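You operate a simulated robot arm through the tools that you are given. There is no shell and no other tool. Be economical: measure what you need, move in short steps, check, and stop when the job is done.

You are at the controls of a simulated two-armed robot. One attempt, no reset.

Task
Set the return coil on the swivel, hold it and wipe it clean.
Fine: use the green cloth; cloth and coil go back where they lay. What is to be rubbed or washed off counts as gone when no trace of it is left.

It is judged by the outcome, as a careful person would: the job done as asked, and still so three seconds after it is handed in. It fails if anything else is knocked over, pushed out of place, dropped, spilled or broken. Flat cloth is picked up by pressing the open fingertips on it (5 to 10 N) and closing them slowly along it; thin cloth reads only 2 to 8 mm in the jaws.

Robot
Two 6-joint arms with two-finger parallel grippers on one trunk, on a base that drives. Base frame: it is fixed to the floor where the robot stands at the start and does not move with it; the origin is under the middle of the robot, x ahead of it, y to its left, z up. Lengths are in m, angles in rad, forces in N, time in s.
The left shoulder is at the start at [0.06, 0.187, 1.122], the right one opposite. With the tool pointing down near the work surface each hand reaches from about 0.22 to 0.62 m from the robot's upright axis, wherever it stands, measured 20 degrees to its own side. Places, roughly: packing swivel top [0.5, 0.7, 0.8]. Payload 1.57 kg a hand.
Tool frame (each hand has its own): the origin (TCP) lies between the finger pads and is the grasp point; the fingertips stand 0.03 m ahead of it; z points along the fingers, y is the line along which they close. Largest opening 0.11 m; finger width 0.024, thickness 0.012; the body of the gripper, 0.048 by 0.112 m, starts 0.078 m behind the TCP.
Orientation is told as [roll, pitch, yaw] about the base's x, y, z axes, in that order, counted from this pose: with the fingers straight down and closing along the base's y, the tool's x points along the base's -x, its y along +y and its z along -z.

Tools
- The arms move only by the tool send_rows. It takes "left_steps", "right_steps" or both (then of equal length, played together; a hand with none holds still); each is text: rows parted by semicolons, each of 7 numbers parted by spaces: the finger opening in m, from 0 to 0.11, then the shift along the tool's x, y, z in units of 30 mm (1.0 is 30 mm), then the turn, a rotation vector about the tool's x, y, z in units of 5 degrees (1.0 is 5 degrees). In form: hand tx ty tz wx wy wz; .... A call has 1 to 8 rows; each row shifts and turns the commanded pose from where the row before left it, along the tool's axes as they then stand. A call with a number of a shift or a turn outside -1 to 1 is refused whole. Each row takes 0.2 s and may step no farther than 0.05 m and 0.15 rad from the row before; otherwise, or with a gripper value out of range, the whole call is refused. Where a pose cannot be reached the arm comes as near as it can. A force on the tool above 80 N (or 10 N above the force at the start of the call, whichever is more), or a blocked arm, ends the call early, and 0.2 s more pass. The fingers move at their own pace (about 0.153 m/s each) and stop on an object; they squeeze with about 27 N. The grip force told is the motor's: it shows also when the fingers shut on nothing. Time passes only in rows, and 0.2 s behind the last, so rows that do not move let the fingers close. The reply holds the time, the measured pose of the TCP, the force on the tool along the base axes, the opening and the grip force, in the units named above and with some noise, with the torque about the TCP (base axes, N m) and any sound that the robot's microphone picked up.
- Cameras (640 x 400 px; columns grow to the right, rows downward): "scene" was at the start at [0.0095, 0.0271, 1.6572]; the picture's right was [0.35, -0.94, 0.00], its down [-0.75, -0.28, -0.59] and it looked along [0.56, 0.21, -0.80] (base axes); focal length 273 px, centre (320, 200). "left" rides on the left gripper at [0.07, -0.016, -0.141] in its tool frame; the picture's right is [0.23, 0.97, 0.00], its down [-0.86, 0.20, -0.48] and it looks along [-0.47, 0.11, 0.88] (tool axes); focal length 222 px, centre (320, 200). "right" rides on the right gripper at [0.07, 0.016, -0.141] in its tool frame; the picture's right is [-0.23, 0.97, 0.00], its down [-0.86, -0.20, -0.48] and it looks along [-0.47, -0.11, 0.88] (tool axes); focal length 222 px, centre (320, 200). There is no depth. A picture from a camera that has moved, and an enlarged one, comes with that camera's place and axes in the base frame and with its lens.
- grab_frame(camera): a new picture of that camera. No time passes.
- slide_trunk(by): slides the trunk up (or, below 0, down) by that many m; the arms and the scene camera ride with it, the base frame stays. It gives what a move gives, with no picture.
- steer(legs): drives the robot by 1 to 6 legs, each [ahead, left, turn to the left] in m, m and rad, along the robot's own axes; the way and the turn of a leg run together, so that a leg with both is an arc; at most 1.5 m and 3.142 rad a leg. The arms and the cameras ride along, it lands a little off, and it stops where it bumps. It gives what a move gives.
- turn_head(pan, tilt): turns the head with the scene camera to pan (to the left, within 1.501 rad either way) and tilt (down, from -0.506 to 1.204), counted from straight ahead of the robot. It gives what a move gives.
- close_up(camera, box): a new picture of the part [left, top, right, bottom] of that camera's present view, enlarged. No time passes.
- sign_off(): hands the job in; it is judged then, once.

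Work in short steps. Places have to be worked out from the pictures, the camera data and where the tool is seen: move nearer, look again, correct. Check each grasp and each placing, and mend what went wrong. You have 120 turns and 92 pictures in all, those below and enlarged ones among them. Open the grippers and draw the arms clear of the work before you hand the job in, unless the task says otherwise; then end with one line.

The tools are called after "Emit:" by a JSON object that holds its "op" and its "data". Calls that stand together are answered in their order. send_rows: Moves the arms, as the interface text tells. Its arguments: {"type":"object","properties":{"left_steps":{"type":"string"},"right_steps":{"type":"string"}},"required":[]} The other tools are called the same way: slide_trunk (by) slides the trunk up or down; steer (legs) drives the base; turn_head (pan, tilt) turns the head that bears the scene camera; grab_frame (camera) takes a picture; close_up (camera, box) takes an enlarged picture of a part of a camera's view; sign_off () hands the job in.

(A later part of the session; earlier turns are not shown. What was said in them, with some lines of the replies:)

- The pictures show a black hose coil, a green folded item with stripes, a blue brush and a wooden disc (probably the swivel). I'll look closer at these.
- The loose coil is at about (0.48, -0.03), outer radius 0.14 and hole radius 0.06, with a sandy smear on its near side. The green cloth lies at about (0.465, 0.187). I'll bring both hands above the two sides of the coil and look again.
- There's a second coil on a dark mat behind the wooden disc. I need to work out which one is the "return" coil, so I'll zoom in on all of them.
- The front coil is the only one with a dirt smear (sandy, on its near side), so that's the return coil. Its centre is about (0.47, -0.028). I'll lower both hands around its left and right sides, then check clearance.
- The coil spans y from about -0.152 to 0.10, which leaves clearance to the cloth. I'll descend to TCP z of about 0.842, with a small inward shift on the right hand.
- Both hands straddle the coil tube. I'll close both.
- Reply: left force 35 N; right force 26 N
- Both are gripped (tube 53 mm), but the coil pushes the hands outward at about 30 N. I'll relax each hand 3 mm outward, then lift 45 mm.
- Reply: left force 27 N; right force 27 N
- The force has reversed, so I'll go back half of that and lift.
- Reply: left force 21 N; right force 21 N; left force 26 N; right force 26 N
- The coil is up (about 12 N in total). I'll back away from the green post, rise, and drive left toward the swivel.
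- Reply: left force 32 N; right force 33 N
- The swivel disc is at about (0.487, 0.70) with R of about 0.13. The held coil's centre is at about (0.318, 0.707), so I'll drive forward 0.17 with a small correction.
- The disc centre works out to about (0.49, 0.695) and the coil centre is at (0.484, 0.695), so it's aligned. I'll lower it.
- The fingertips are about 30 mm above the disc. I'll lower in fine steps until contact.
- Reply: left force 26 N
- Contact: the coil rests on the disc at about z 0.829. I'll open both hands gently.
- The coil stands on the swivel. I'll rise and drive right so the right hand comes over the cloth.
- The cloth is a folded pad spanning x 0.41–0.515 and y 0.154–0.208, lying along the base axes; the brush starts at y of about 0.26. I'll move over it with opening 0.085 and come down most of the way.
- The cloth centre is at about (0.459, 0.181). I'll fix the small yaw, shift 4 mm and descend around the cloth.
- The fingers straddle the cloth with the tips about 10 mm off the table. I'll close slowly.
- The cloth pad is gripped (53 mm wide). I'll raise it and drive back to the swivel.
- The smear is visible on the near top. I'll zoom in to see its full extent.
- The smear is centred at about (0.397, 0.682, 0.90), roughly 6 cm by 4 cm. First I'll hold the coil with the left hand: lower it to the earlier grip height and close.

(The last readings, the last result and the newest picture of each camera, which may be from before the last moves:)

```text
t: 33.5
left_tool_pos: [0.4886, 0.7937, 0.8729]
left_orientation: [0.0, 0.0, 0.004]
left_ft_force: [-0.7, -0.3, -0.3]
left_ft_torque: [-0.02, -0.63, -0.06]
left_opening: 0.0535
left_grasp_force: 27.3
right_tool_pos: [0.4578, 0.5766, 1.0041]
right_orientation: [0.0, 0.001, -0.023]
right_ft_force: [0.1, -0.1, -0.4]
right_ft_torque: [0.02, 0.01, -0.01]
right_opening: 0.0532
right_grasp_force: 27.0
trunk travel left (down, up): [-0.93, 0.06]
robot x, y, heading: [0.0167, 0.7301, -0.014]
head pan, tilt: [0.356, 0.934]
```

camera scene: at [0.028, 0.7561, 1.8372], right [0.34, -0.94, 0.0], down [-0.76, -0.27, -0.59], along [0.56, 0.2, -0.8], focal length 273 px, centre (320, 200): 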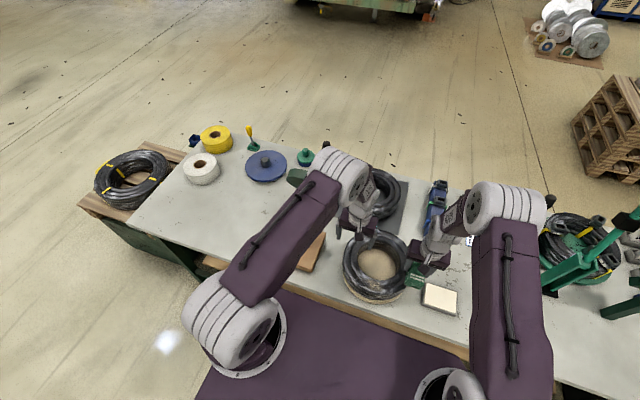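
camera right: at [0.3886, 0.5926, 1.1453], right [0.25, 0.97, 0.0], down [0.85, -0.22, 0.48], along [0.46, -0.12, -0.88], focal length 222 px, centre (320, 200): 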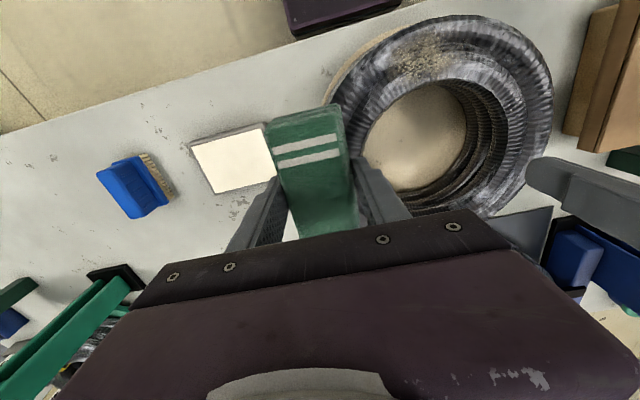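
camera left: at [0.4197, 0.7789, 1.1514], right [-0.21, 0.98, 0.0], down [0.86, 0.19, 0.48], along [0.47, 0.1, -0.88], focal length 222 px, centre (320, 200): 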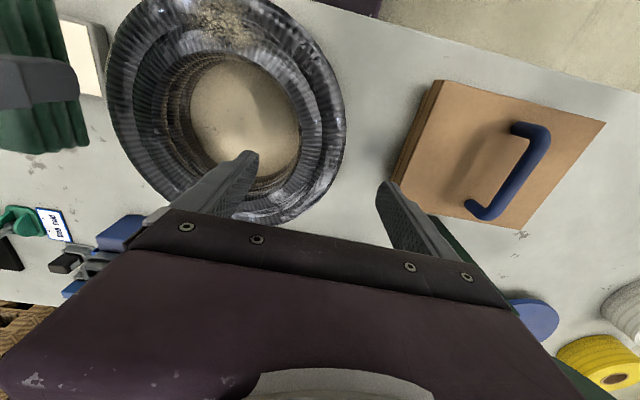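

The coil is held firmly. I'll bring the cloth over the smear, stopping just above.

Emit:
{"op": "send_rows", "data": {"right_steps": "0 0.5 0.82 0.1 0 0 0;0 0.5 0.82 0.3 0 0 0;0 0.5 0.82 0.5 0 0 0;0 0.5 0.82 0.6 0 0 0;0 0 0 0 0 0 0"}}

Emit:
{"op": "close_up", "data": {"camera": "scene", "box": [310, 200, 450, 310]}}

Emit:
{"op": "grab_frame", "data": {"camera": "right"}}

```text
t: 34.7
left_tool_pos: [0.4877, 0.7942, 0.8737]
left_orientation: [0.0, 0.0, 0.002]
left_ft_force: [-0.4, -0.2, -0.3]
left_ft_torque: [-0.28, -0.04, -0.11]
left_opening: 0.0532
left_grasp_force: 26.8
right_tool_pos: [0.401, 0.6766, 0.9578]
right_orientation: [0.0, 0.002, -0.021]
right_ft_force: [0.5, 0.3, -0.4]
right_ft_torque: [0.0, 0.01, -0.02]
right_opening: 0.0531
right_grasp_force: 27.0
trunk travel left (down, up): [-0.93, 0.06]
robot x, y, heading: [0.0154, 0.7317, -0.012]
head pan, tilt: [0.356, 0.934]
```

```text
3.64 times, centred on (380, 255) of scene
camera zoom: at [0.0285, 0.7589, 1.8372], right [0.34, -0.94, 0.0], down [-0.76, -0.27, -0.59], along [0.56, 0.2, -0.8], focal length 993 px, centre (102, 0)
```

zoom: 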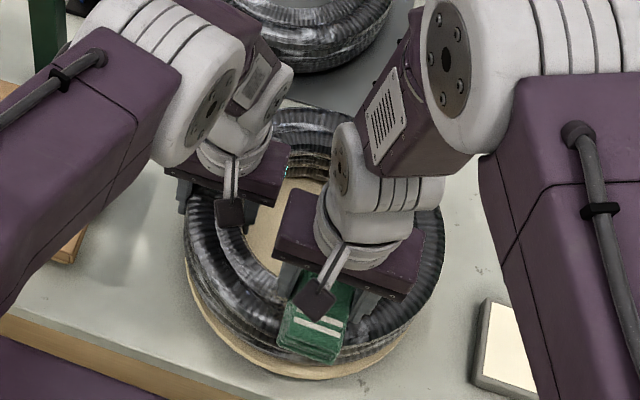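

```text
53 pictures are left
camera right: at [0.333, 0.6934, 1.0991], right [0.25, 0.97, 0.0], down [0.85, -0.22, 0.48], along [0.46, -0.12, -0.88], focal length 222 px, centre (320, 200)
```

right: 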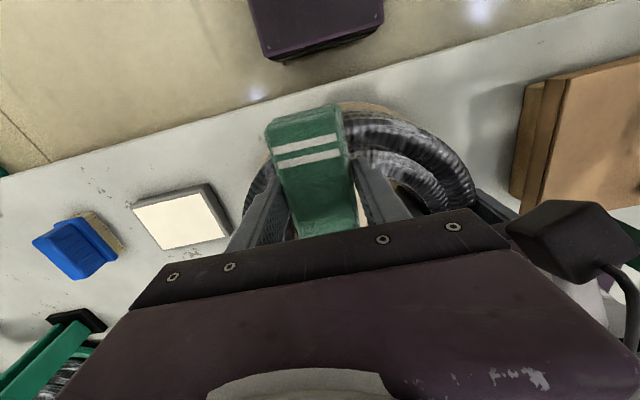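

The cloth covers the smear from above. I'll lower in 3 mm steps until contact.

Emit:
{"op": "send_rows", "data": {"right_steps": "0 0.1 0.1 0.15 0 0 0;0 0 0 0.15 0 0 0;0 0 0 0.1 0 0 0;0 0 0 0.1 0 0 0;0 0 0 0 0 0 0"}}

```text
t: 35.9
left_tool_pos: [0.4865, 0.7939, 0.8741]
left_orientation: [0.001, 0.0, 0.004]
left_ft_force: [3.5, 12.4, -6.6]
left_ft_torque: [-0.16, -0.58, -0.69]
left_opening: 0.053
left_grasp_force: 27.2
right_tool_pos: [0.3968, 0.6804, 0.9448]
right_orientation: [-0.001, 0.0, -0.023]
right_ft_force: [-0.5, -12.9, 39.4]
right_ft_torque: [-0.51, 0.03, -0.03]
right_opening: 0.0531
right_grasp_force: 26.6
trunk travel left (down, up): [-0.93, 0.06]
robot x, y, heading: [0.0194, 0.7302, -0.017]
head pan, tilt: [0.356, 0.934]
```

Contact, at 39 N, which is too hard. I'll back off 2.4 mm and read again.

Emit:
{"op": "send_rows", "data": {"right_steps": "0 0 0 -0.08 0 0 0;0 0 0 0 0 0 0"}}

```text
t: 36.5
left_tool_pos: [0.4878, 0.7941, 0.8741]
left_orientation: [0.001, 0.0, 0.004]
left_ft_force: [-3.6, 3.0, -0.4]
left_ft_torque: [0.57, 1.26, -0.34]
left_opening: 0.053
left_grasp_force: 27.7
right_tool_pos: [0.3958, 0.6805, 0.9454]
right_orientation: [-0.002, 0.001, -0.02]
right_ft_force: [0.3, -0.3, 0.0]
right_ft_torque: [0.01, -0.02, 0.01]
right_opening: 0.0531
right_grasp_force: 26.5
trunk travel left (down, up): [-0.93, 0.06]
robot x, y, heading: [0.0137, 0.7328, -0.012]
head pan, tilt: [0.356, 0.934]
```

The force is now zero, so I'll press 1.2 mm down and stroke back and forth across the smear.

Emit:
{"op": "send_rows", "data": {"right_steps": "0 0 0 0.04 0 0 0;0 0.5 0 0 0 0 0;0 -0.5 0 0 0 0 0;0 -0.5 0 0 0 0 0;0 0.5 0 0 0 0 0;0 0 -0.5 0 0 0 0;0 0 0.5 0 0 0 0;0 0 0 0 0 0 0"}}

```text
t: 38.3
left_tool_pos: [0.488, 0.7933, 0.8734]
left_orientation: [0.0, -0.001, 0.006]
left_ft_force: [3.7, 6.8, 0.0]
left_ft_torque: [0.33, 0.24, -0.08]
left_opening: 0.0529
left_grasp_force: 27.2
right_tool_pos: [0.3958, 0.6825, 0.9448]
right_orientation: [0.001, 0.001, -0.022]
right_ft_force: [-1.9, -4.8, 6.0]
right_ft_torque: [-0.09, -0.03, -0.01]
right_opening: 0.0529
right_grasp_force: 26.5
trunk travel left (down, up): [-0.93, 0.06]
robot x, y, heading: [0.0175, 0.7278, -0.018]
head pan, tilt: [0.356, 0.934]
```

That gives about 6 N of contact. I'll stroke more, with slightly more pressure, over a wider area.

Emit:
{"op": "send_rows", "data": {"right_steps": "0 0 -0.6 0.03 0 0 0;0 0.6 0 0 0 0 0;0 -0.9 0 0 0 0 0;0 0.3 0.6 0 0 0 0;0 0.6 0.2 0 0 0 0;0 -0.9 0 0 0 0 0;0 0.3 -0.2 0 0 0 0;0 0 0 0 0 0 0"}}

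Emit:
{"op": "send_rows", "data": {"right_steps": "0 0.6 0 0 0 0 0;0 -0.9 -0.3 0 0 0 0;0 0.9 0 0 0 0 0;0 -0.6 0.3 0 0 0 0;0 0 0.3 0 0 0 0;0 0 -0.9 0 0 0 0;0 0 0.6 0 0 0 0;0 0 0 0 0 0 0"}}

Emit:
{"op": "send_rows", "data": {"right_steps": "0 0 0 -0.7 0 0 0;0 0 -0.7 -0.7 0 0 0;0 -0.3 -0.9 0 0 0 0;0 -0.4 -0.9 0 0 0 0;0 -0.5 -0.7 0 0 0 0;0 -0.5 0 0 0 0 0"}}

Emit:
{"op": "close_up", "data": {"camera": "right", "box": [330, 0, 580, 156]}}

Emit:
{"op": "close_up", "data": {"camera": "scene", "box": [330, 220, 430, 310]}}

```text
t: 40.1
left_tool_pos: [0.4864, 0.7944, 0.8737]
left_orientation: [0.001, 0.0, 0.004]
left_ft_force: [-5.5, -9.5, 0.1]
left_ft_torque: [-0.66, 1.03, 0.18]
left_opening: 0.053
left_grasp_force: 26.8
right_tool_pos: [0.3966, 0.6803, 0.943]
right_orientation: [0.003, -0.005, -0.024]
right_ft_force: [8.0, 9.5, 15.3]
right_ft_torque: [0.14, -0.06, -0.06]
right_opening: 0.0531
right_grasp_force: 27.4
trunk travel left (down, up): [-0.93, 0.06]
robot x, y, heading: [0.0181, 0.732, -0.013]
head pan, tilt: [0.356, 0.934]
```

```text
t: 41.9
left_tool_pos: [0.4887, 0.7936, 0.8742]
left_orientation: [0.0, -0.003, 0.004]
left_ft_force: [0.2, 7.9, 4.5]
left_ft_torque: [0.6, 0.66, -0.46]
left_opening: 0.0528
left_grasp_force: 26.7
right_tool_pos: [0.3957, 0.6808, 0.9423]
right_orientation: [0.002, 0.001, -0.022]
right_ft_force: [0.6, -4.6, 4.7]
right_ft_torque: [-0.2, 0.03, 0.08]
right_opening: 0.0531
right_grasp_force: 27.4
trunk travel left (down, up): [-0.93, 0.06]
robot x, y, heading: [0.0168, 0.7277, -0.016]
head pan, tilt: [0.356, 0.934]
```

```text
t: 43.3
left_tool_pos: [0.4868, 0.7941, 0.8728]
left_orientation: [0.001, -0.001, 0.005]
left_ft_force: [-2.0, 4.2, 4.1]
left_ft_torque: [0.81, 0.45, -0.2]
left_opening: 0.0528
left_grasp_force: 27.0
right_tool_pos: [0.4444, 0.583, 0.9859]
right_orientation: [0.0, -0.001, -0.021]
right_ft_force: [-0.3, -1.3, -0.7]
right_ft_torque: [0.0, 0.01, 0.0]
right_opening: 0.053
right_grasp_force: 27.0
trunk travel left (down, up): [-0.93, 0.06]
robot x, y, heading: [0.0195, 0.7298, -0.016]
head pan, tilt: [0.356, 0.934]
```

```text
2.56 times, centred on (455, 78) of right
camera zoom: at [0.3764, 0.5999, 1.1283], right [0.25, 0.97, 0.0], down [0.85, -0.22, 0.48], along [0.46, -0.12, -0.88], focal length 569 px, centre (-26, 512)
```

zoom: 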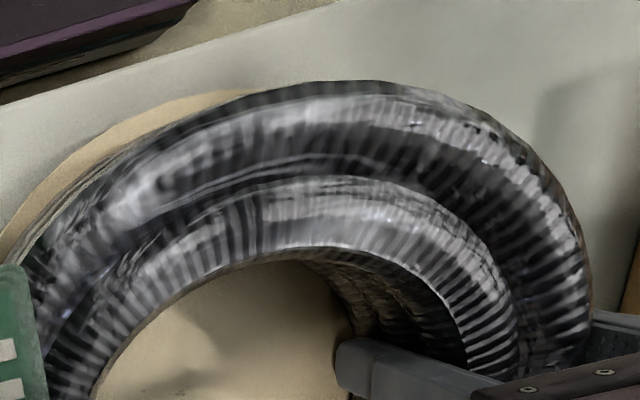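

```text
4.44 times, centred on (380, 265) of scene
camera zoom: at [0.0268, 0.7597, 1.8372], right [0.34, -0.94, 0.0], down [-0.76, -0.27, -0.59], along [0.56, 0.2, -0.8], focal length 1214 px, centre (53, -89)
```

zoom: 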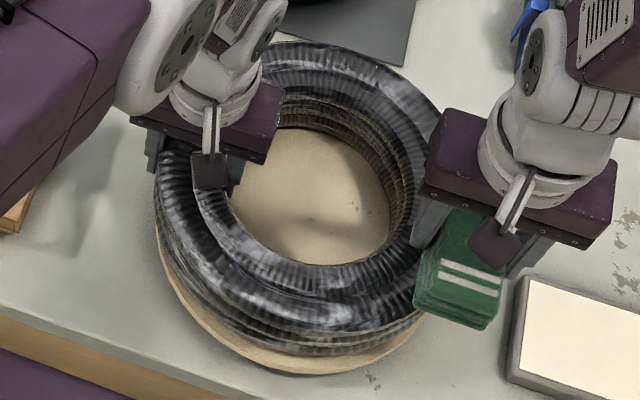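

The top smear is gone. Before returning the coil I'll check the rest of it for other marks, so I'll release the left hand, lift it and inspect.

Emit:
{"op": "send_rows", "data": {"left_steps": "0.06 0 0 0 0 0 0;0.08 0 0 0 0 0 0;0.1 0 0 0 0 0 0;0.1 0 0 -0.9 0 0 0;0.1 0 0 -0.9 0 0 0;0.1 0 0 -0.9 0 0 0;0.1 0 0 -0.9 0 0 0;0.1 0 0 -0.9 0 0 0"}}

Emit:
{"op": "close_up", "data": {"camera": "left", "box": [90, 0, 370, 240]}}

Emit:
{"op": "close_up", "data": {"camera": "right", "box": [310, 0, 600, 220]}}

Emit:
{"op": "close_up", "data": {"camera": "scene", "box": [330, 220, 430, 310]}}

```text
t: 45.1
left_tool_pos: [0.486, 0.7943, 1.0084]
left_orientation: [-0.001, -0.001, 0.002]
left_ft_force: [0.2, 0.6, 0.6]
left_ft_torque: [-0.01, 0.0, -0.01]
left_opening: 0.0998
left_grasp_force: 0.1
right_tool_pos: [0.445, 0.5826, 0.986]
right_orientation: [0.001, 0.001, -0.02]
right_ft_force: [-0.4, 0.1, -1.2]
right_ft_torque: [0.02, 0.01, 0.0]
right_opening: 0.0533
right_grasp_force: 27.5
trunk travel left (down, up): [-0.93, 0.06]
robot x, y, heading: [0.0165, 0.7341, -0.012]
head pan, tilt: [0.356, 0.934]
```

```text
1.67 times, centred on (230, 120) of left
camera zoom: at [0.4174, 0.7779, 1.1493], right [-0.23, 0.97, 0.0], down [0.85, 0.2, 0.48], along [0.47, 0.11, -0.88], focal length 370 px, centre (470, 333)
```

zoom: 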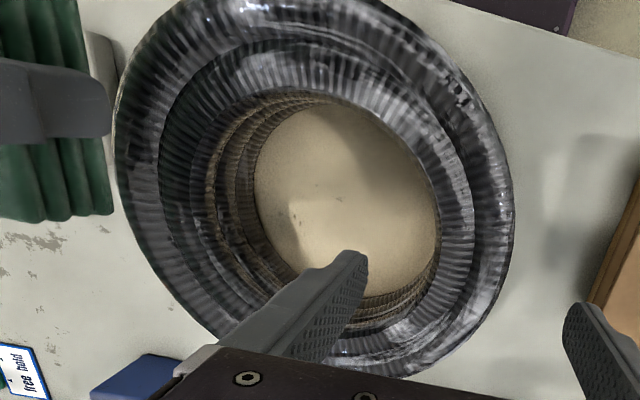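

```text
1.82 times, centred on (455, 110) of right
camera zoom: at [0.3764, 0.5997, 1.1282], right [0.25, 0.97, 0.0], down [0.85, -0.22, 0.48], along [0.46, -0.12, -0.88], focal length 404 px, centre (74, 364)
```

zoom: 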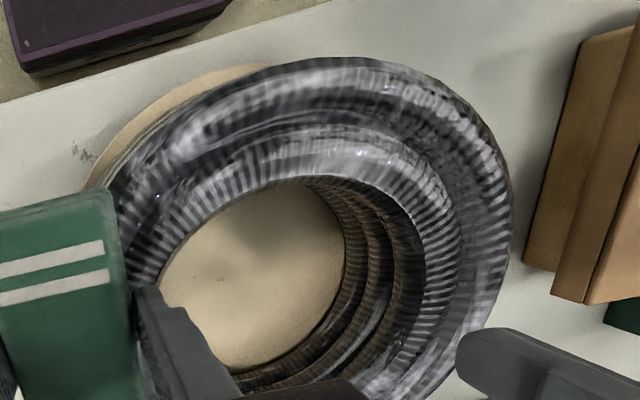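

```text
4.44 times, centred on (380, 265) of scene
camera zoom: at [0.027, 0.7588, 1.8372], right [0.34, -0.94, 0.0], down [-0.76, -0.27, -0.59], along [0.56, 0.2, -0.8], focal length 1214 px, centre (53, -89)
```

zoom: 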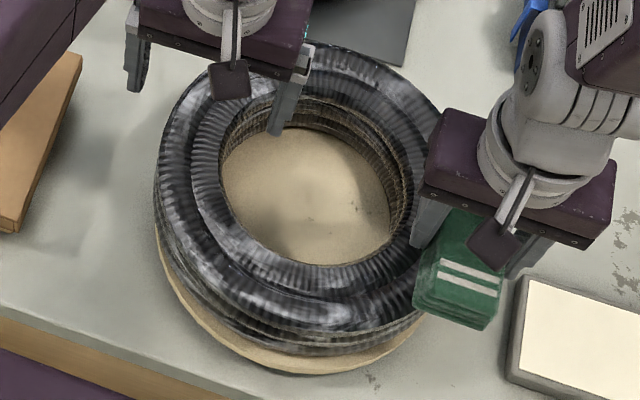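

There are no other marks on the top or inner and near walls, and the coil sits steadily. Now I'll take the cloth back: raise it a little and drive right by 0.40.

Emit:
{"op": "send_rows", "data": {"right_steps": "0 -0.2 0 -0.8 0 0 0;0 -0.2 0 0 0 0 0"}}

Emit:
{"op": "steer", "data": {"legs": [[0, -0.4, 0.015]]}}

Emit:
{"op": "grab_frame", "data": {"camera": "right"}}

```text
t: 45.7
left_tool_pos: [0.4869, 0.7945, 1.0085]
left_orientation: [-0.001, -0.001, 0.004]
left_ft_force: [1.1, 0.1, 0.0]
left_ft_torque: [0.0, 0.0, -0.02]
left_opening: 0.0998
left_grasp_force: 0.1
right_tool_pos: [0.4561, 0.5832, 1.0096]
right_orientation: [0.0, -0.001, -0.021]
right_ft_force: [0.5, 0.0, -1.3]
right_ft_torque: [0.0, -0.01, -0.02]
right_opening: 0.053
right_grasp_force: 27.2
trunk travel left (down, up): [-0.93, 0.06]
robot x, y, heading: [0.015, 0.731, -0.015]
head pan, tilt: [0.356, 0.934]
```

```text
t: 48.2
left_tool_pos: [0.484, 0.4068, 1.0081]
left_orientation: [-0.001, 0.0, 0.022]
left_ft_force: [0.9, -0.4, 1.4]
left_ft_torque: [-0.04, -0.01, 0.0]
left_opening: 0.1002
left_grasp_force: 0.1
right_tool_pos: [0.4579, 0.1938, 1.009]
right_orientation: [-0.002, 0.0, -0.005]
right_ft_force: [-0.4, -0.1, -0.9]
right_ft_torque: [-0.02, 0.02, -0.04]
right_opening: 0.053
right_grasp_force: 27.0
trunk travel left (down, up): [-0.93, 0.06]
robot x, y, heading: [0.0181, 0.3318, -0.0]
head pan, tilt: [0.356, 0.934]
```

```text
47 pictures are left
camera right: at [0.3885, 0.2108, 1.1516], right [0.23, 0.97, 0.0], down [0.85, -0.2, 0.48], along [0.46, -0.11, -0.88], focal length 222 px, centre (320, 200)
```

right: 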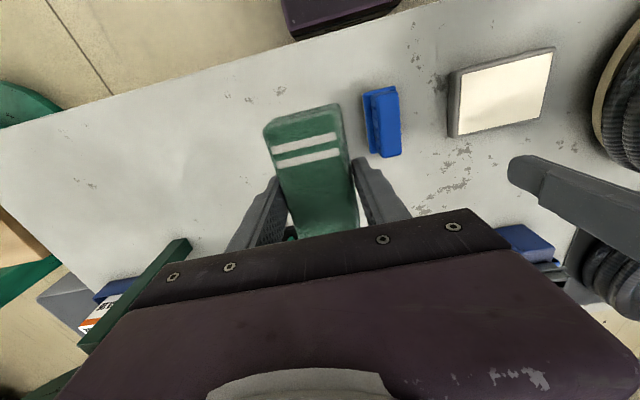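

I need to shift -12 mm in y, then go down to the pick-up height.

Emit:
{"op": "send_rows", "data": {"right_steps": "0 -0.03 -0.4 0.8 0 0 0;0 0 0 0.9 0 0 0;0 0 0 0.9 0 0 0;0 0 0 0.9 0 0 0;0 0 0 0.9 0 0 0;0 0 0 0.8 0 0 0;0 0 0 0.2 0 0 0;0 0 0 0 0 0 0"}}

Emit:
{"op": "grab_frame", "data": {"camera": "right"}}

```text
t: 50.0
left_tool_pos: [0.4845, 0.4059, 1.0077]
left_orientation: [0.001, -0.001, 0.021]
left_ft_force: [0.9, 0.1, -0.5]
left_ft_torque: [-0.01, -0.02, 0.02]
left_opening: 0.1001
left_grasp_force: 0.0
right_tool_pos: [0.4576, 0.1817, 0.8479]
right_orientation: [0.0, 0.0, -0.003]
right_ft_force: [-0.3, -0.3, -0.9]
right_ft_torque: [-0.01, -0.01, -0.01]
right_opening: 0.0532
right_grasp_force: 26.8
trunk travel left (down, up): [-0.93, 0.06]
robot x, y, heading: [0.0125, 0.3328, 0.0]
head pan, tilt: [0.356, 0.934]
```

```text
46 pictures are left
camera right: at [0.3885, 0.1968, 0.9897], right [0.23, 0.97, 0.0], down [0.85, -0.2, 0.48], along [0.46, -0.11, -0.88], focal length 222 px, centre (320, 200)
```

right: 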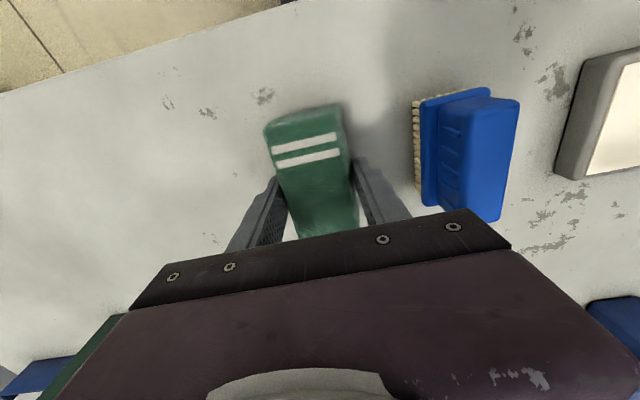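

Another 6 mm down gets to the table; then I'll open slowly and withdraw.

Emit:
{"op": "send_rows", "data": {"right_steps": "0 -0.04 0 0.12 0 0 0;0 0 0 0.11 0 0 0;0.06 0 0 0 0 0 0;0.07 0 0 0 0 0 0;0.08 0 0 0 0 0 0;0.08 0 0 0 0 0 0"}}

Emit:
{"op": "send_rows", "data": {"right_steps": "0.08 0 0 -0.5 0 0 0;0.08 0 0 -0.9 0 0 0;0.08 0 0 -0.9 0 0 0;0.08 0 0 -0.9 0 0 0;0.08 0 0 -0.9 0 0 0;0.1 0 0 -0.9 0 0 0"}}

Emit:
{"op": "grab_frame", "data": {"camera": "right"}}

```text
t: 51.4
left_tool_pos: [0.484, 0.4048, 1.0075]
left_orientation: [-0.001, -0.001, 0.024]
left_ft_force: [-0.3, 0.2, 0.5]
left_ft_torque: [-0.01, 0.04, -0.01]
left_opening: 0.0997
left_grasp_force: 0.1
right_tool_pos: [0.4588, 0.18, 0.84]
right_orientation: [0.0, 0.001, -0.004]
right_ft_force: [0.2, 0.1, 0.0]
right_ft_torque: [-0.01, -0.02, -0.01]
right_opening: 0.08
right_grasp_force: 0.0
trunk travel left (down, up): [-0.93, 0.06]
robot x, y, heading: [0.0128, 0.3357, 0.002]
head pan, tilt: [0.356, 0.934]
```

```text
t: 52.8
left_tool_pos: [0.4837, 0.4061, 1.0074]
left_orientation: [0.002, -0.001, 0.022]
left_ft_force: [0.5, -0.4, -0.4]
left_ft_torque: [0.01, 0.0, 0.02]
left_opening: 0.0999
left_grasp_force: 0.1
right_tool_pos: [0.4597, 0.1811, 0.9925]
right_orientation: [-0.002, 0.002, -0.003]
right_ft_force: [0.2, -0.1, 0.9]
right_ft_torque: [-0.02, 0.01, -0.02]
right_opening: 0.1
right_grasp_force: 0.0
trunk travel left (down, up): [-0.93, 0.06]
robot x, y, heading: [0.0129, 0.3358, 0.009]
head pan, tilt: [0.356, 0.934]
```

```text
45 pictures are left
camera right: at [0.3916, 0.1973, 1.134], right [0.23, 0.97, 0.0], down [0.85, -0.2, 0.48], along [0.46, -0.11, -0.88], focal length 222 px, centre (320, 200)
```

right: 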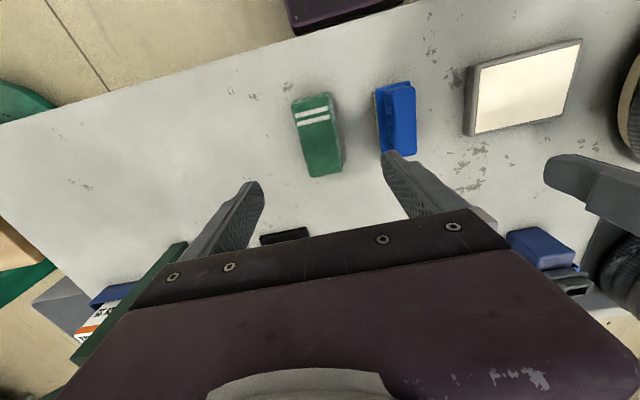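

The cloth is back where it lay. I'll re-align the right hand with the left (0.197 m apart) and drive back to the coil.

Emit:
{"op": "send_rows", "data": {"left_steps": "0.1 0 0 0 0 0 0.25;0.1 0 0 0 0 0 0", "right_steps": "0.1 -0.42 0.45 -0.25 0 0 0;0.1 -0.42 0.45 -0.25 0 0 0"}}

Emit:
{"op": "steer", "data": {"legs": [[0, 0.39, -0.005]]}}

Emit:
{"op": "grab_frame", "data": {"camera": "left"}}

Emit:
{"op": "grab_frame", "data": {"camera": "right"}}

```text
t: 53.4
left_tool_pos: [0.4832, 0.4058, 1.0082]
left_orientation: [-0.001, -0.003, 0.002]
left_ft_force: [0.1, 0.9, -0.2]
left_ft_torque: [-0.02, -0.01, 0.03]
left_opening: 0.0999
left_grasp_force: 0.0
right_tool_pos: [0.4839, 0.2096, 1.0062]
right_orientation: [0.001, 0.002, -0.004]
right_ft_force: [0.3, 0.5, -0.3]
right_ft_torque: [0.0, 0.02, -0.02]
right_opening: 0.1002
right_grasp_force: 0.0
trunk travel left (down, up): [-0.93, 0.06]
robot x, y, heading: [0.017, 0.331, 0.003]
head pan, tilt: [0.356, 0.934]
```

```text
t: 55.9
left_tool_pos: [0.4851, 0.7936, 1.008]
left_orientation: [0.001, -0.001, -0.009]
left_ft_force: [-0.7, -0.7, -0.2]
left_ft_torque: [0.02, -0.02, -0.04]
left_opening: 0.0998
left_grasp_force: 0.0
right_tool_pos: [0.484, 0.5967, 1.0069]
right_orientation: [0.002, 0.003, -0.013]
right_ft_force: [-0.6, -0.5, 1.0]
right_ft_torque: [0.02, -0.01, 0.01]
right_opening: 0.1002
right_grasp_force: 0.1
trunk travel left (down, up): [-0.93, 0.06]
robot x, y, heading: [0.0185, 0.725, -0.007]
head pan, tilt: [0.356, 0.934]
```

```text
44 pictures are left
camera left: at [0.4151, 0.778, 1.1487], right [-0.22, 0.98, 0.0], down [0.86, 0.19, 0.48], along [0.47, 0.11, -0.88], focal length 222 px, centre (320, 200)
```

left: 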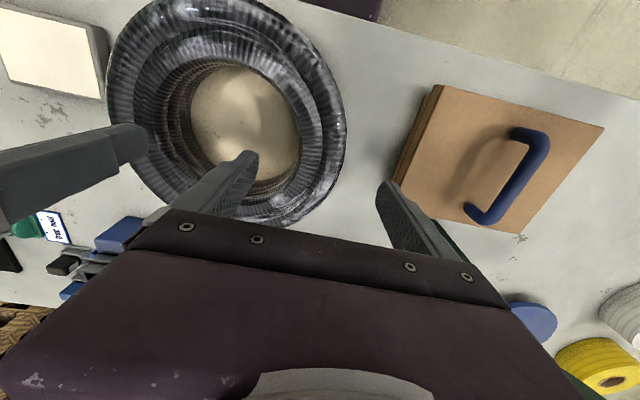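

```text
43 pictures are left
camera right: at [0.4149, 0.6135, 1.1479], right [0.24, 0.97, 0.0], down [0.85, -0.21, 0.48], along [0.46, -0.11, -0.88], focal length 222 px, centre (320, 200)
```

right: 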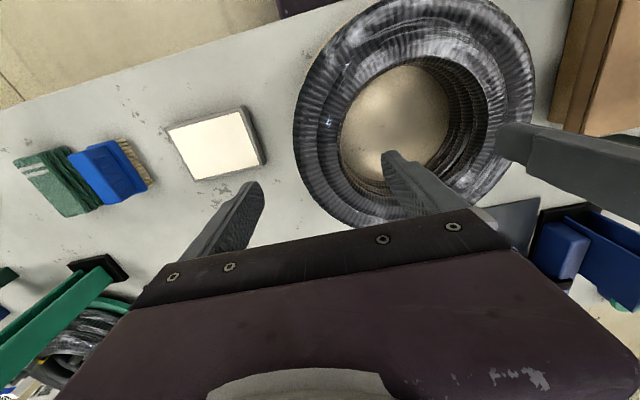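

The alignment matches the earlier release poses. I'll lower with the trunk and close both hands.

Emit:
{"op": "slide_trunk", "data": {"by": -0.135}}

Emit:
{"op": "send_rows", "data": {"left_steps": "0.08 0 0 0 0 0 0;0.07 0 0 0 0 0 0;0.06 0 0 0 0 0 0;0.04 0 0 0 0 0 0;0.02 0 0 0 0 0 0;0.02 0 0 0 0 0 0", "right_steps": "0.08 0 0 0 0 0 0;0.07 0 0 0 0 0 0;0.06 0 0 0 0 0 0;0.04 0 0 0 0 0 0;0.02 0 0 0 0 0 0;0.02 0 0 0 0 0 0"}}

```text
t: 57.5
left_tool_pos: [0.4849, 0.7951, 0.8726]
left_orientation: [0.001, -0.001, -0.009]
left_ft_force: [0.4, -0.7, 0.0]
left_ft_torque: [0.01, 0.0, 0.01]
left_opening: 0.1
left_grasp_force: 0.0
right_tool_pos: [0.4819, 0.5988, 0.8722]
right_orientation: [0.002, 0.001, -0.013]
right_ft_force: [0.2, 0.0, 1.2]
right_ft_torque: [0.0, 0.02, -0.02]
right_opening: 0.1
right_grasp_force: 0.0
trunk travel left (down, up): [-0.795, 0.195]
robot x, y, heading: [0.0193, 0.725, -0.002]
head pan, tilt: [0.356, 0.934]
```

```text
t: 58.9
left_tool_pos: [0.484, 0.7949, 0.8729]
left_orientation: [0.0, -0.002, -0.009]
left_ft_force: [2.3, -4.5, -0.1]
left_ft_torque: [0.03, 0.28, 0.1]
left_opening: 0.0528
left_grasp_force: 26.9
right_tool_pos: [0.4829, 0.5979, 0.871]
right_orientation: [0.0, 0.002, -0.01]
right_ft_force: [-2.6, -0.1, 3.9]
right_ft_torque: [-0.31, 0.24, 0.34]
right_opening: 0.0527
right_grasp_force: 26.7
trunk travel left (down, up): [-0.795, 0.195]
robot x, y, heading: [0.0183, 0.7281, -0.003]
head pan, tilt: [0.356, 0.934]
```

Both are gripped again. I'll lift, back off, and drive to the original spot.

Emit:
{"op": "slide_trunk", "data": {"by": 0.12}}

Emit:
{"op": "steer", "data": {"legs": [[-0.16, 0, 0]]}}

Emit:
{"op": "steer", "data": {"legs": [[0, -0.724, 0.003]]}}

Emit:
{"op": "grab_frame", "data": {"camera": "scene"}}

```text
t: 60.4
left_tool_pos: [0.4864, 0.7961, 0.9914]
left_orientation: [-0.002, 0.001, -0.007]
left_ft_force: [6.4, -6.3, -10.2]
left_ft_torque: [0.6, 0.11, 0.45]
left_opening: 0.0528
left_grasp_force: 27.1
right_tool_pos: [0.4845, 0.5988, 0.991]
right_orientation: [0.0, 0.002, -0.012]
right_ft_force: [-5.6, 6.4, -1.7]
right_ft_torque: [0.15, 0.03, 0.66]
right_opening: 0.0532
right_grasp_force: 26.9
trunk travel left (down, up): [-0.915, 0.075]
robot x, y, heading: [0.016, 0.7272, -0.003]
head pan, tilt: [0.356, 0.934]
```

```text
t: 61.8
left_tool_pos: [0.3279, 0.8004, 0.9903]
left_orientation: [0.001, 0.002, 0.002]
left_ft_force: [6.9, -8.4, -8.0]
left_ft_torque: [0.64, 0.02, 0.63]
left_opening: 0.0529
left_grasp_force: 27.4
right_tool_pos: [0.3276, 0.6025, 0.9886]
right_orientation: [-0.001, 0.005, -0.003]
right_ft_force: [-7.3, 7.9, -3.8]
right_ft_torque: [-0.13, 0.18, 0.66]
right_opening: 0.0529
right_grasp_force: 26.6
trunk travel left (down, up): [-0.915, 0.075]
robot x, y, heading: [-0.1456, 0.7266, 0.009]
head pan, tilt: [0.356, 0.934]
```

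```text
t: 65.7
left_tool_pos: [0.327, 0.092, 0.9934]
left_orientation: [-0.003, -0.001, 0.0]
left_ft_force: [4.7, -2.2, -10.3]
left_ft_torque: [0.87, 0.02, 0.13]
left_opening: 0.0527
left_grasp_force: 26.2
right_tool_pos: [0.3282, -0.1057, 0.9906]
right_orientation: [-0.002, 0.003, -0.005]
right_ft_force: [-3.9, 2.9, -0.7]
right_ft_torque: [0.13, 0.15, 0.71]
right_opening: 0.053
right_grasp_force: 27.4
trunk travel left (down, up): [-0.915, 0.075]
robot x, y, heading: [-0.1426, 0.0168, 0.001]
head pan, tilt: [0.356, 0.934]
```

```text
42 pictures are left
camera scene: at [-0.13, 0.0475, 1.8221], right [0.35, -0.94, 0.0], down [-0.75, -0.28, -0.59], along [0.55, 0.21, -0.81], focal length 273 px, centre (320, 200)
```

scene: 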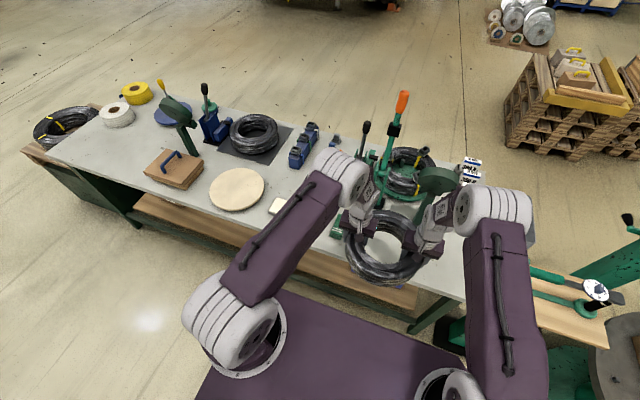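

The swivel is intact and empty again. I'm 21 mm too far left, so I'll correct, lower to just above table height, then drive forward.

Emit:
{"op": "steer", "data": {"legs": [[0, -0.021, 0]]}}

Emit:
{"op": "slide_trunk", "data": {"by": -0.11}}

Emit:
{"op": "steer", "data": {"legs": [[0.11, 0, 0]]}}

Emit:
{"op": "grab_frame", "data": {"camera": "right"}}

Emit:
{"op": "grab_frame", "data": {"camera": "scene"}}

```text
t: 66.5
left_tool_pos: [0.3281, 0.0743, 0.9925]
left_orientation: [-0.005, -0.003, 0.003]
left_ft_force: [-1.8, -1.6, -7.3]
left_ft_torque: [0.38, -0.17, 0.03]
left_opening: 0.0531
left_grasp_force: 27.4
right_tool_pos: [0.3282, -0.1225, 0.9907]
right_orientation: [-0.004, 0.004, -0.001]
right_ft_force: [0.1, 2.9, -4.8]
right_ft_torque: [-0.28, 0.32, -0.1]
right_opening: 0.053
right_grasp_force: 26.9
trunk travel left (down, up): [-0.915, 0.075]
robot x, y, heading: [-0.1428, -0.0011, 0.008]
head pan, tilt: [0.356, 0.934]
```

```text
t: 67.9
left_tool_pos: [0.3262, 0.0707, 0.8829]
left_orientation: [0.001, -0.001, 0.0]
left_ft_force: [1.7, -2.0, -9.4]
left_ft_torque: [0.56, 0.18, 0.02]
left_opening: 0.0529
left_grasp_force: 26.7
right_tool_pos: [0.3288, -0.1266, 0.8798]
right_orientation: [0.0, 0.004, -0.001]
right_ft_force: [-1.7, 2.7, -2.9]
right_ft_torque: [0.08, -0.03, 0.29]
right_opening: 0.053
right_grasp_force: 27.4
trunk travel left (down, up): [-0.805, 0.185]
robot x, y, heading: [-0.1423, -0.0047, 0.004]
head pan, tilt: [0.356, 0.934]
```

```text
t: 69.1
left_tool_pos: [0.4379, 0.0707, 0.8823]
left_orientation: [-0.001, -0.003, 0.0]
left_ft_force: [3.8, -2.8, -11.4]
left_ft_torque: [0.73, 0.17, -0.09]
left_opening: 0.0528
left_grasp_force: 27.0
right_tool_pos: [0.4371, -0.1266, 0.8802]
right_orientation: [0.001, 0.003, -0.004]
right_ft_force: [-2.9, 2.6, -0.4]
right_ft_torque: [0.34, 0.01, 0.67]
right_opening: 0.0527
right_grasp_force: 26.8
trunk travel left (down, up): [-0.805, 0.185]
robot x, y, heading: [-0.0313, -0.0004, 0.004]
head pan, tilt: [0.356, 0.934]
```

```text
41 pictures are left
camera right: at [0.3683, -0.1112, 1.023], right [0.23, 0.97, 0.0], down [0.86, -0.2, 0.48], along [0.46, -0.11, -0.88], focal length 222 px, centre (320, 200)
```

right: 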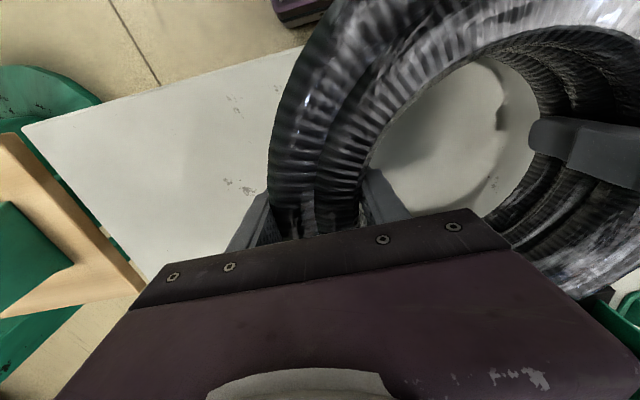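

```text
40 pictures are left
camera scene: at [-0.0216, 0.0254, 1.7122], right [0.35, -0.94, 0.0], down [-0.75, -0.28, -0.59], along [0.56, 0.21, -0.8], focal length 273 px, centre (320, 200)
```

scene: 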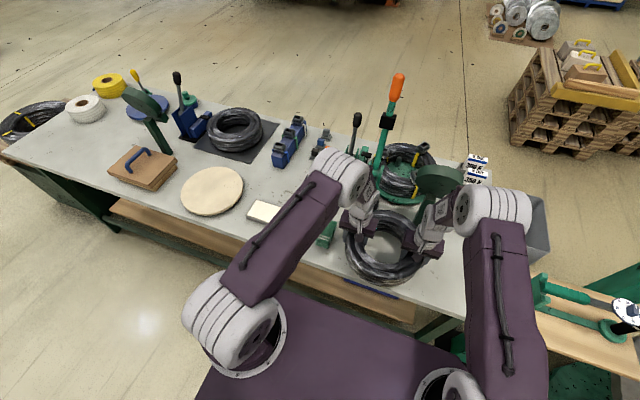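

The position is good in y, and the dark spot seen earlier inside the ring is a stain on the table, not the coil. Forward 32 mm, then down to near the surface.

Emit:
{"op": "steer", "data": {"legs": [[0.032, 0, 0]]}}

Emit:
{"op": "slide_trunk", "data": {"by": -0.03}}

Emit:
{"op": "send_rows", "data": {"left_steps": "0.02 0 0 0.1 0 0 0;0.02 0 0 0.1 0 0 0;0.02 0 0 0.1 0 0 0;0.02 0 0 0 0 0 0", "right_steps": "0.02 0 0 0.08 0 0 0;0.02 0 0 0.08 0 0 0;0.02 0 0 0.08 0 0 0;0.02 0 0 0 0 0 0"}}

```text
t: 70.0
left_tool_pos: [0.4654, 0.0699, 0.8857]
left_orientation: [-0.001, -0.006, 0.001]
left_ft_force: [-0.6, -1.4, -7.1]
left_ft_torque: [-0.04, 0.19, 0.01]
left_opening: 0.0527
left_grasp_force: 26.8
right_tool_pos: [0.466, -0.1264, 0.883]
right_orientation: [-0.001, 0.0, -0.002]
right_ft_force: [-2.5, 3.1, -3.9]
right_ft_torque: [0.3, -0.13, 0.05]
right_opening: 0.0527
right_grasp_force: 27.3
trunk travel left (down, up): [-0.805, 0.185]
robot x, y, heading: [0.0019, -0.0032, 0.005]
head pan, tilt: [0.356, 0.934]
```

```text
t: 70.7
left_tool_pos: [0.4714, 0.0702, 0.8521]
left_orientation: [-0.002, 0.0, 0.0]
left_ft_force: [0.8, -2.4, -6.5]
left_ft_torque: [0.42, 0.25, 0.11]
left_opening: 0.0529
left_grasp_force: 27.2
right_tool_pos: [0.47, -0.1257, 0.8496]
right_orientation: [0.0, 0.006, -0.001]
right_ft_force: [0.0, 2.4, -5.0]
right_ft_torque: [-0.25, -0.06, -0.1]
right_opening: 0.0526
right_grasp_force: 27.0
trunk travel left (down, up): [-0.775, 0.215]
robot x, y, heading: [-0.0007, -0.0009, 0.003]
head pan, tilt: [0.356, 0.934]
```

```text
t: 71.7
left_tool_pos: [0.4708, 0.0698, 0.844]
left_orientation: [-0.003, -0.002, 0.0]
left_ft_force: [-2.5, -12.5, 19.0]
left_ft_torque: [-2.3, 0.25, -0.47]
left_opening: 0.0527
left_grasp_force: 27.5
right_tool_pos: [0.468, -0.1272, 0.8421]
right_orientation: [0.0, 0.005, -0.001]
right_ft_force: [1.9, 12.4, -29.7]
right_ft_torque: [-2.42, -0.08, 0.1]
right_opening: 0.0532
right_grasp_force: 26.8
trunk travel left (down, up): [-0.775, 0.215]
robot x, y, heading: [0.0039, -0.0036, 0.003]
head pan, tilt: [0.356, 0.934]
```

The net force equals the weight, so it isn't touching yet; the uneven step twisted the coil. I'll even it out and lower gently.

Emit:
{"op": "send_rows", "data": {"left_steps": "0.02 0 0 0 0 0 0;0.02 0 0 0 0 0 0", "right_steps": "0.02 0 0 0.06 0 0 0;0.02 0 0 0 0 0 0"}}

Emit:
{"op": "send_rows", "data": {"left_steps": "0.02 0 0 0.06 0 0 0;0.02 0 0 0 0 0 0", "right_steps": "0.02 0 0 0.06 0 0 0;0.02 0 0 0 0 0 0"}}

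```text
t: 72.3
left_tool_pos: [0.4703, 0.0698, 0.8436]
left_orientation: [-0.002, -0.005, 0.001]
left_ft_force: [7.0, -22.8, 6.2]
left_ft_torque: [-0.35, -0.09, 0.33]
left_opening: 0.0526
left_grasp_force: 27.4
right_tool_pos: [0.4699, -0.1274, 0.8419]
right_orientation: [0.001, 0.006, -0.003]
right_ft_force: [-4.9, 21.9, -13.2]
right_ft_torque: [-1.07, -0.13, 0.52]
right_opening: 0.053
right_grasp_force: 27.6
trunk travel left (down, up): [-0.775, 0.215]
robot x, y, heading: [-0.0001, -0.0045, 0.003]
head pan, tilt: [0.356, 0.934]
```

```text
t: 72.9
left_tool_pos: [0.472, 0.0692, 0.8419]
left_orientation: [-0.001, -0.008, 0.0]
left_ft_force: [16.9, -38.5, 11.8]
left_ft_torque: [0.86, 1.32, 0.69]
left_opening: 0.0528
left_grasp_force: 26.6
right_tool_pos: [0.4689, -0.1279, 0.8418]
right_orientation: [0.003, 0.002, -0.002]
right_ft_force: [-5.0, 33.7, 9.2]
right_ft_torque: [-0.35, 1.17, 0.49]
right_opening: 0.0526
right_grasp_force: 27.1
trunk travel left (down, up): [-0.775, 0.215]
robot x, y, heading: [0.0006, -0.0013, 0.001]
head pan, tilt: [0.356, 0.934]
```

The coil is down on the table, with both forces pointing up. I'll release both hands slowly.

Emit:
{"op": "send_rows", "data": {"left_steps": "0.06 0 0 0 0 0 0;0.07 0 0 0 0 0 0;0.085 0 0 0 0 0 0;0.1 0 0 0 0 0 0;0.1 0 0 0 0 0 0", "right_steps": "0.06 0 0 0 0 0 0;0.07 0 0 0 0 0 0;0.085 0 0 0 0 0 0;0.1 0 0 0 0 0 0;0.1 0 0 0 0 0 0"}}

Emit:
{"op": "slide_trunk", "data": {"by": 0.2}}

Emit:
{"op": "grab_frame", "data": {"camera": "scene"}}

Emit:
{"op": "grab_frame", "data": {"camera": "right"}}

Emit:
{"op": "grab_frame", "data": {"camera": "left"}}

```text
t: 74.1
left_tool_pos: [0.4685, 0.0719, 0.8412]
left_orientation: [0.0, -0.002, 0.001]
left_ft_force: [-0.2, -0.4, -0.8]
left_ft_torque: [-0.01, 0.0, 0.03]
left_opening: 0.1002
left_grasp_force: 0.1
right_tool_pos: [0.4697, -0.1279, 0.8394]
right_orientation: [0.0, 0.004, -0.001]
right_ft_force: [0.9, 0.6, 0.4]
right_ft_torque: [0.03, 0.03, -0.03]
right_opening: 0.1002
right_grasp_force: 0.0
trunk travel left (down, up): [-0.775, 0.215]
robot x, y, heading: [-0.0003, -0.0046, 0.006]
head pan, tilt: [0.356, 0.934]
```

```text
t: 76.3
left_tool_pos: [0.4684, 0.0718, 1.0408]
left_orientation: [0.002, -0.002, 0.0]
left_ft_force: [0.0, 0.0, 0.2]
left_ft_torque: [-0.02, 0.0, -0.01]
left_opening: 0.1
left_grasp_force: 0.0
right_tool_pos: [0.4681, -0.128, 1.0402]
right_orientation: [0.0, 0.005, -0.001]
right_ft_force: [0.3, -0.4, 1.4]
right_ft_torque: [0.04, 0.02, -0.02]
right_opening: 0.1001
right_grasp_force: 0.1
trunk travel left (down, up): [-0.975, 0.015]
robot x, y, heading: [0.0042, -0.0031, 0.003]
head pan, tilt: [0.356, 0.934]
```

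```text
39 pictures are left
camera scene: at [0.0108, 0.0257, 1.8822], right [0.35, -0.94, 0.0], down [-0.75, -0.28, -0.59], along [0.56, 0.21, -0.8], focal length 273 px, centre (320, 200)
```

scene: 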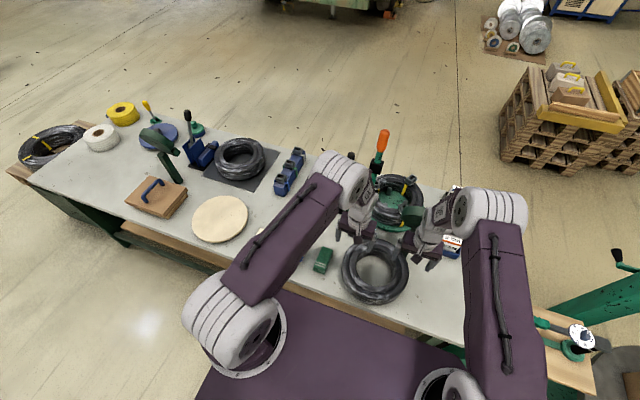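

```text
38 pictures are left
camera right: at [0.4007, -0.1117, 1.1827], right [0.23, 0.97, 0.0], down [0.86, -0.2, 0.48], along [0.46, -0.11, -0.88], focal length 222 px, centre (320, 200)
```

right: 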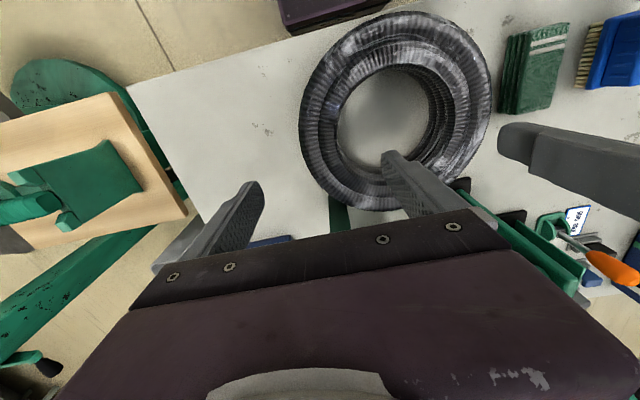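

```text
37 pictures are left
camera left: at [0.3992, 0.0548, 1.1821], right [-0.23, 0.97, 0.0], down [0.85, 0.2, 0.48], along [0.47, 0.11, -0.88], focal length 222 px, centre (320, 200)
```

left: 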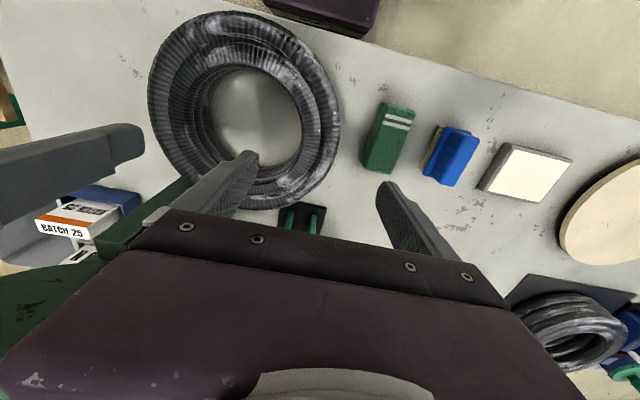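

The coil and cloth lie where they were. One last close look for traces.

Emit:
{"op": "close_up", "data": {"camera": "right", "box": [290, 0, 500, 130]}}

Emit:
{"op": "close_up", "data": {"camera": "scene", "box": [320, 220, 430, 310]}}

```text
3.05 times, centred on (395, 65) of right
camera zoom: at [0.4007, -0.1117, 1.1827], right [0.23, 0.97, 0.0], down [0.86, -0.2, 0.48], along [0.46, -0.11, -0.88], focal length 677 px, centre (91, 611)
```

zoom: 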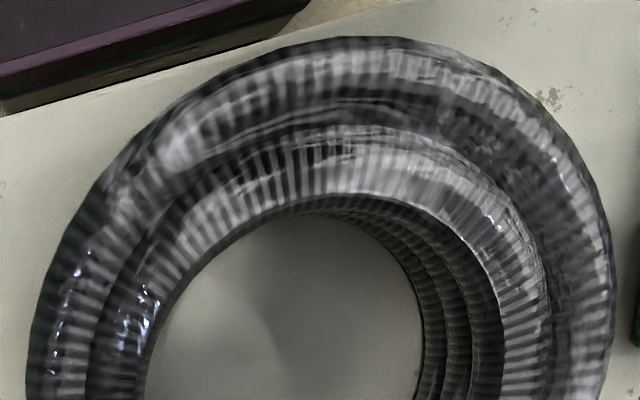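

```text
4.44 times, centred on (375, 265) of scene
camera zoom: at [0.0108, 0.0257, 1.8822], right [0.35, -0.94, 0.0], down [-0.75, -0.28, -0.59], along [0.56, 0.21, -0.8], focal length 1214 px, centre (76, -89)
```

zoom: 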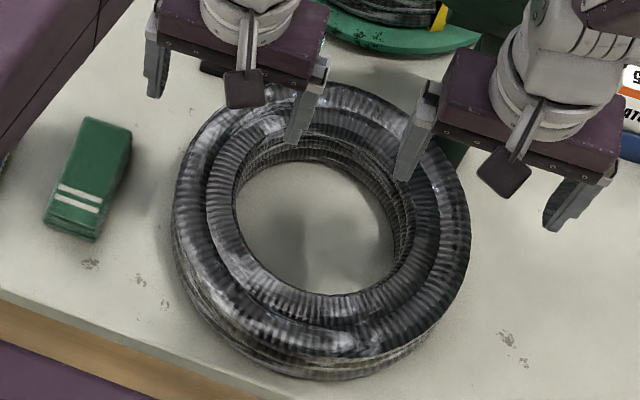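

The outer near wall has a faint brownish tint low down, so I'll zoom in on it before deciding.

Emit:
{"op": "close_up", "data": {"camera": "scene", "box": [350, 275, 400, 308]}}

Emit:
{"op": "close_up", "data": {"camera": "scene", "box": [210, 130, 280, 190]}}

```text
12.12 times, centred on (375, 292) of scene
camera zoom: at [0.0108, 0.0257, 1.8822], right [0.35, -0.94, 0.0], down [-0.75, -0.28, -0.59], along [0.56, 0.21, -0.8], focal length 3311 px, centre (-347, -909)
```

zoom: 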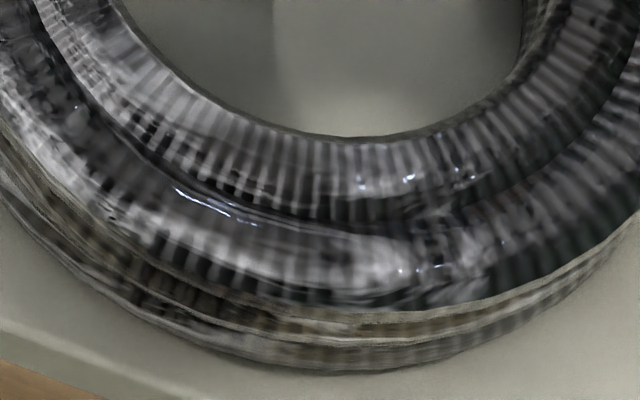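

```text
6.67 times, centred on (245, 160) of scene
camera zoom: at [0.0108, 0.0257, 1.8822], right [0.35, -0.94, 0.0], down [-0.75, -0.28, -0.59], along [0.56, 0.21, -0.8], focal length 1821 px, centre (820, 467)
```

zoom: 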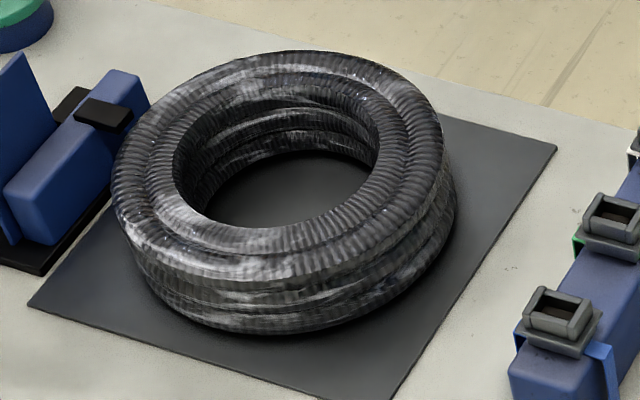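

The tint runs evenly around the lower strands and picks up the colour of whatever the coil lies on, so I take it as reflection rather than dirt. No sandy smear is left; the hands are open and clear, so I'm handing in.

Emit:
{"op": "sign_off", "data": {}}

```text
The job is handed in.
```

I set the return coil on the swivel, held it with the left hand and wiped off the sandy smear with the green cloth; the cloth and coil are back where they lay. I couldn't see the coil's far outer side or its underside, so those weren't checked for dirt.
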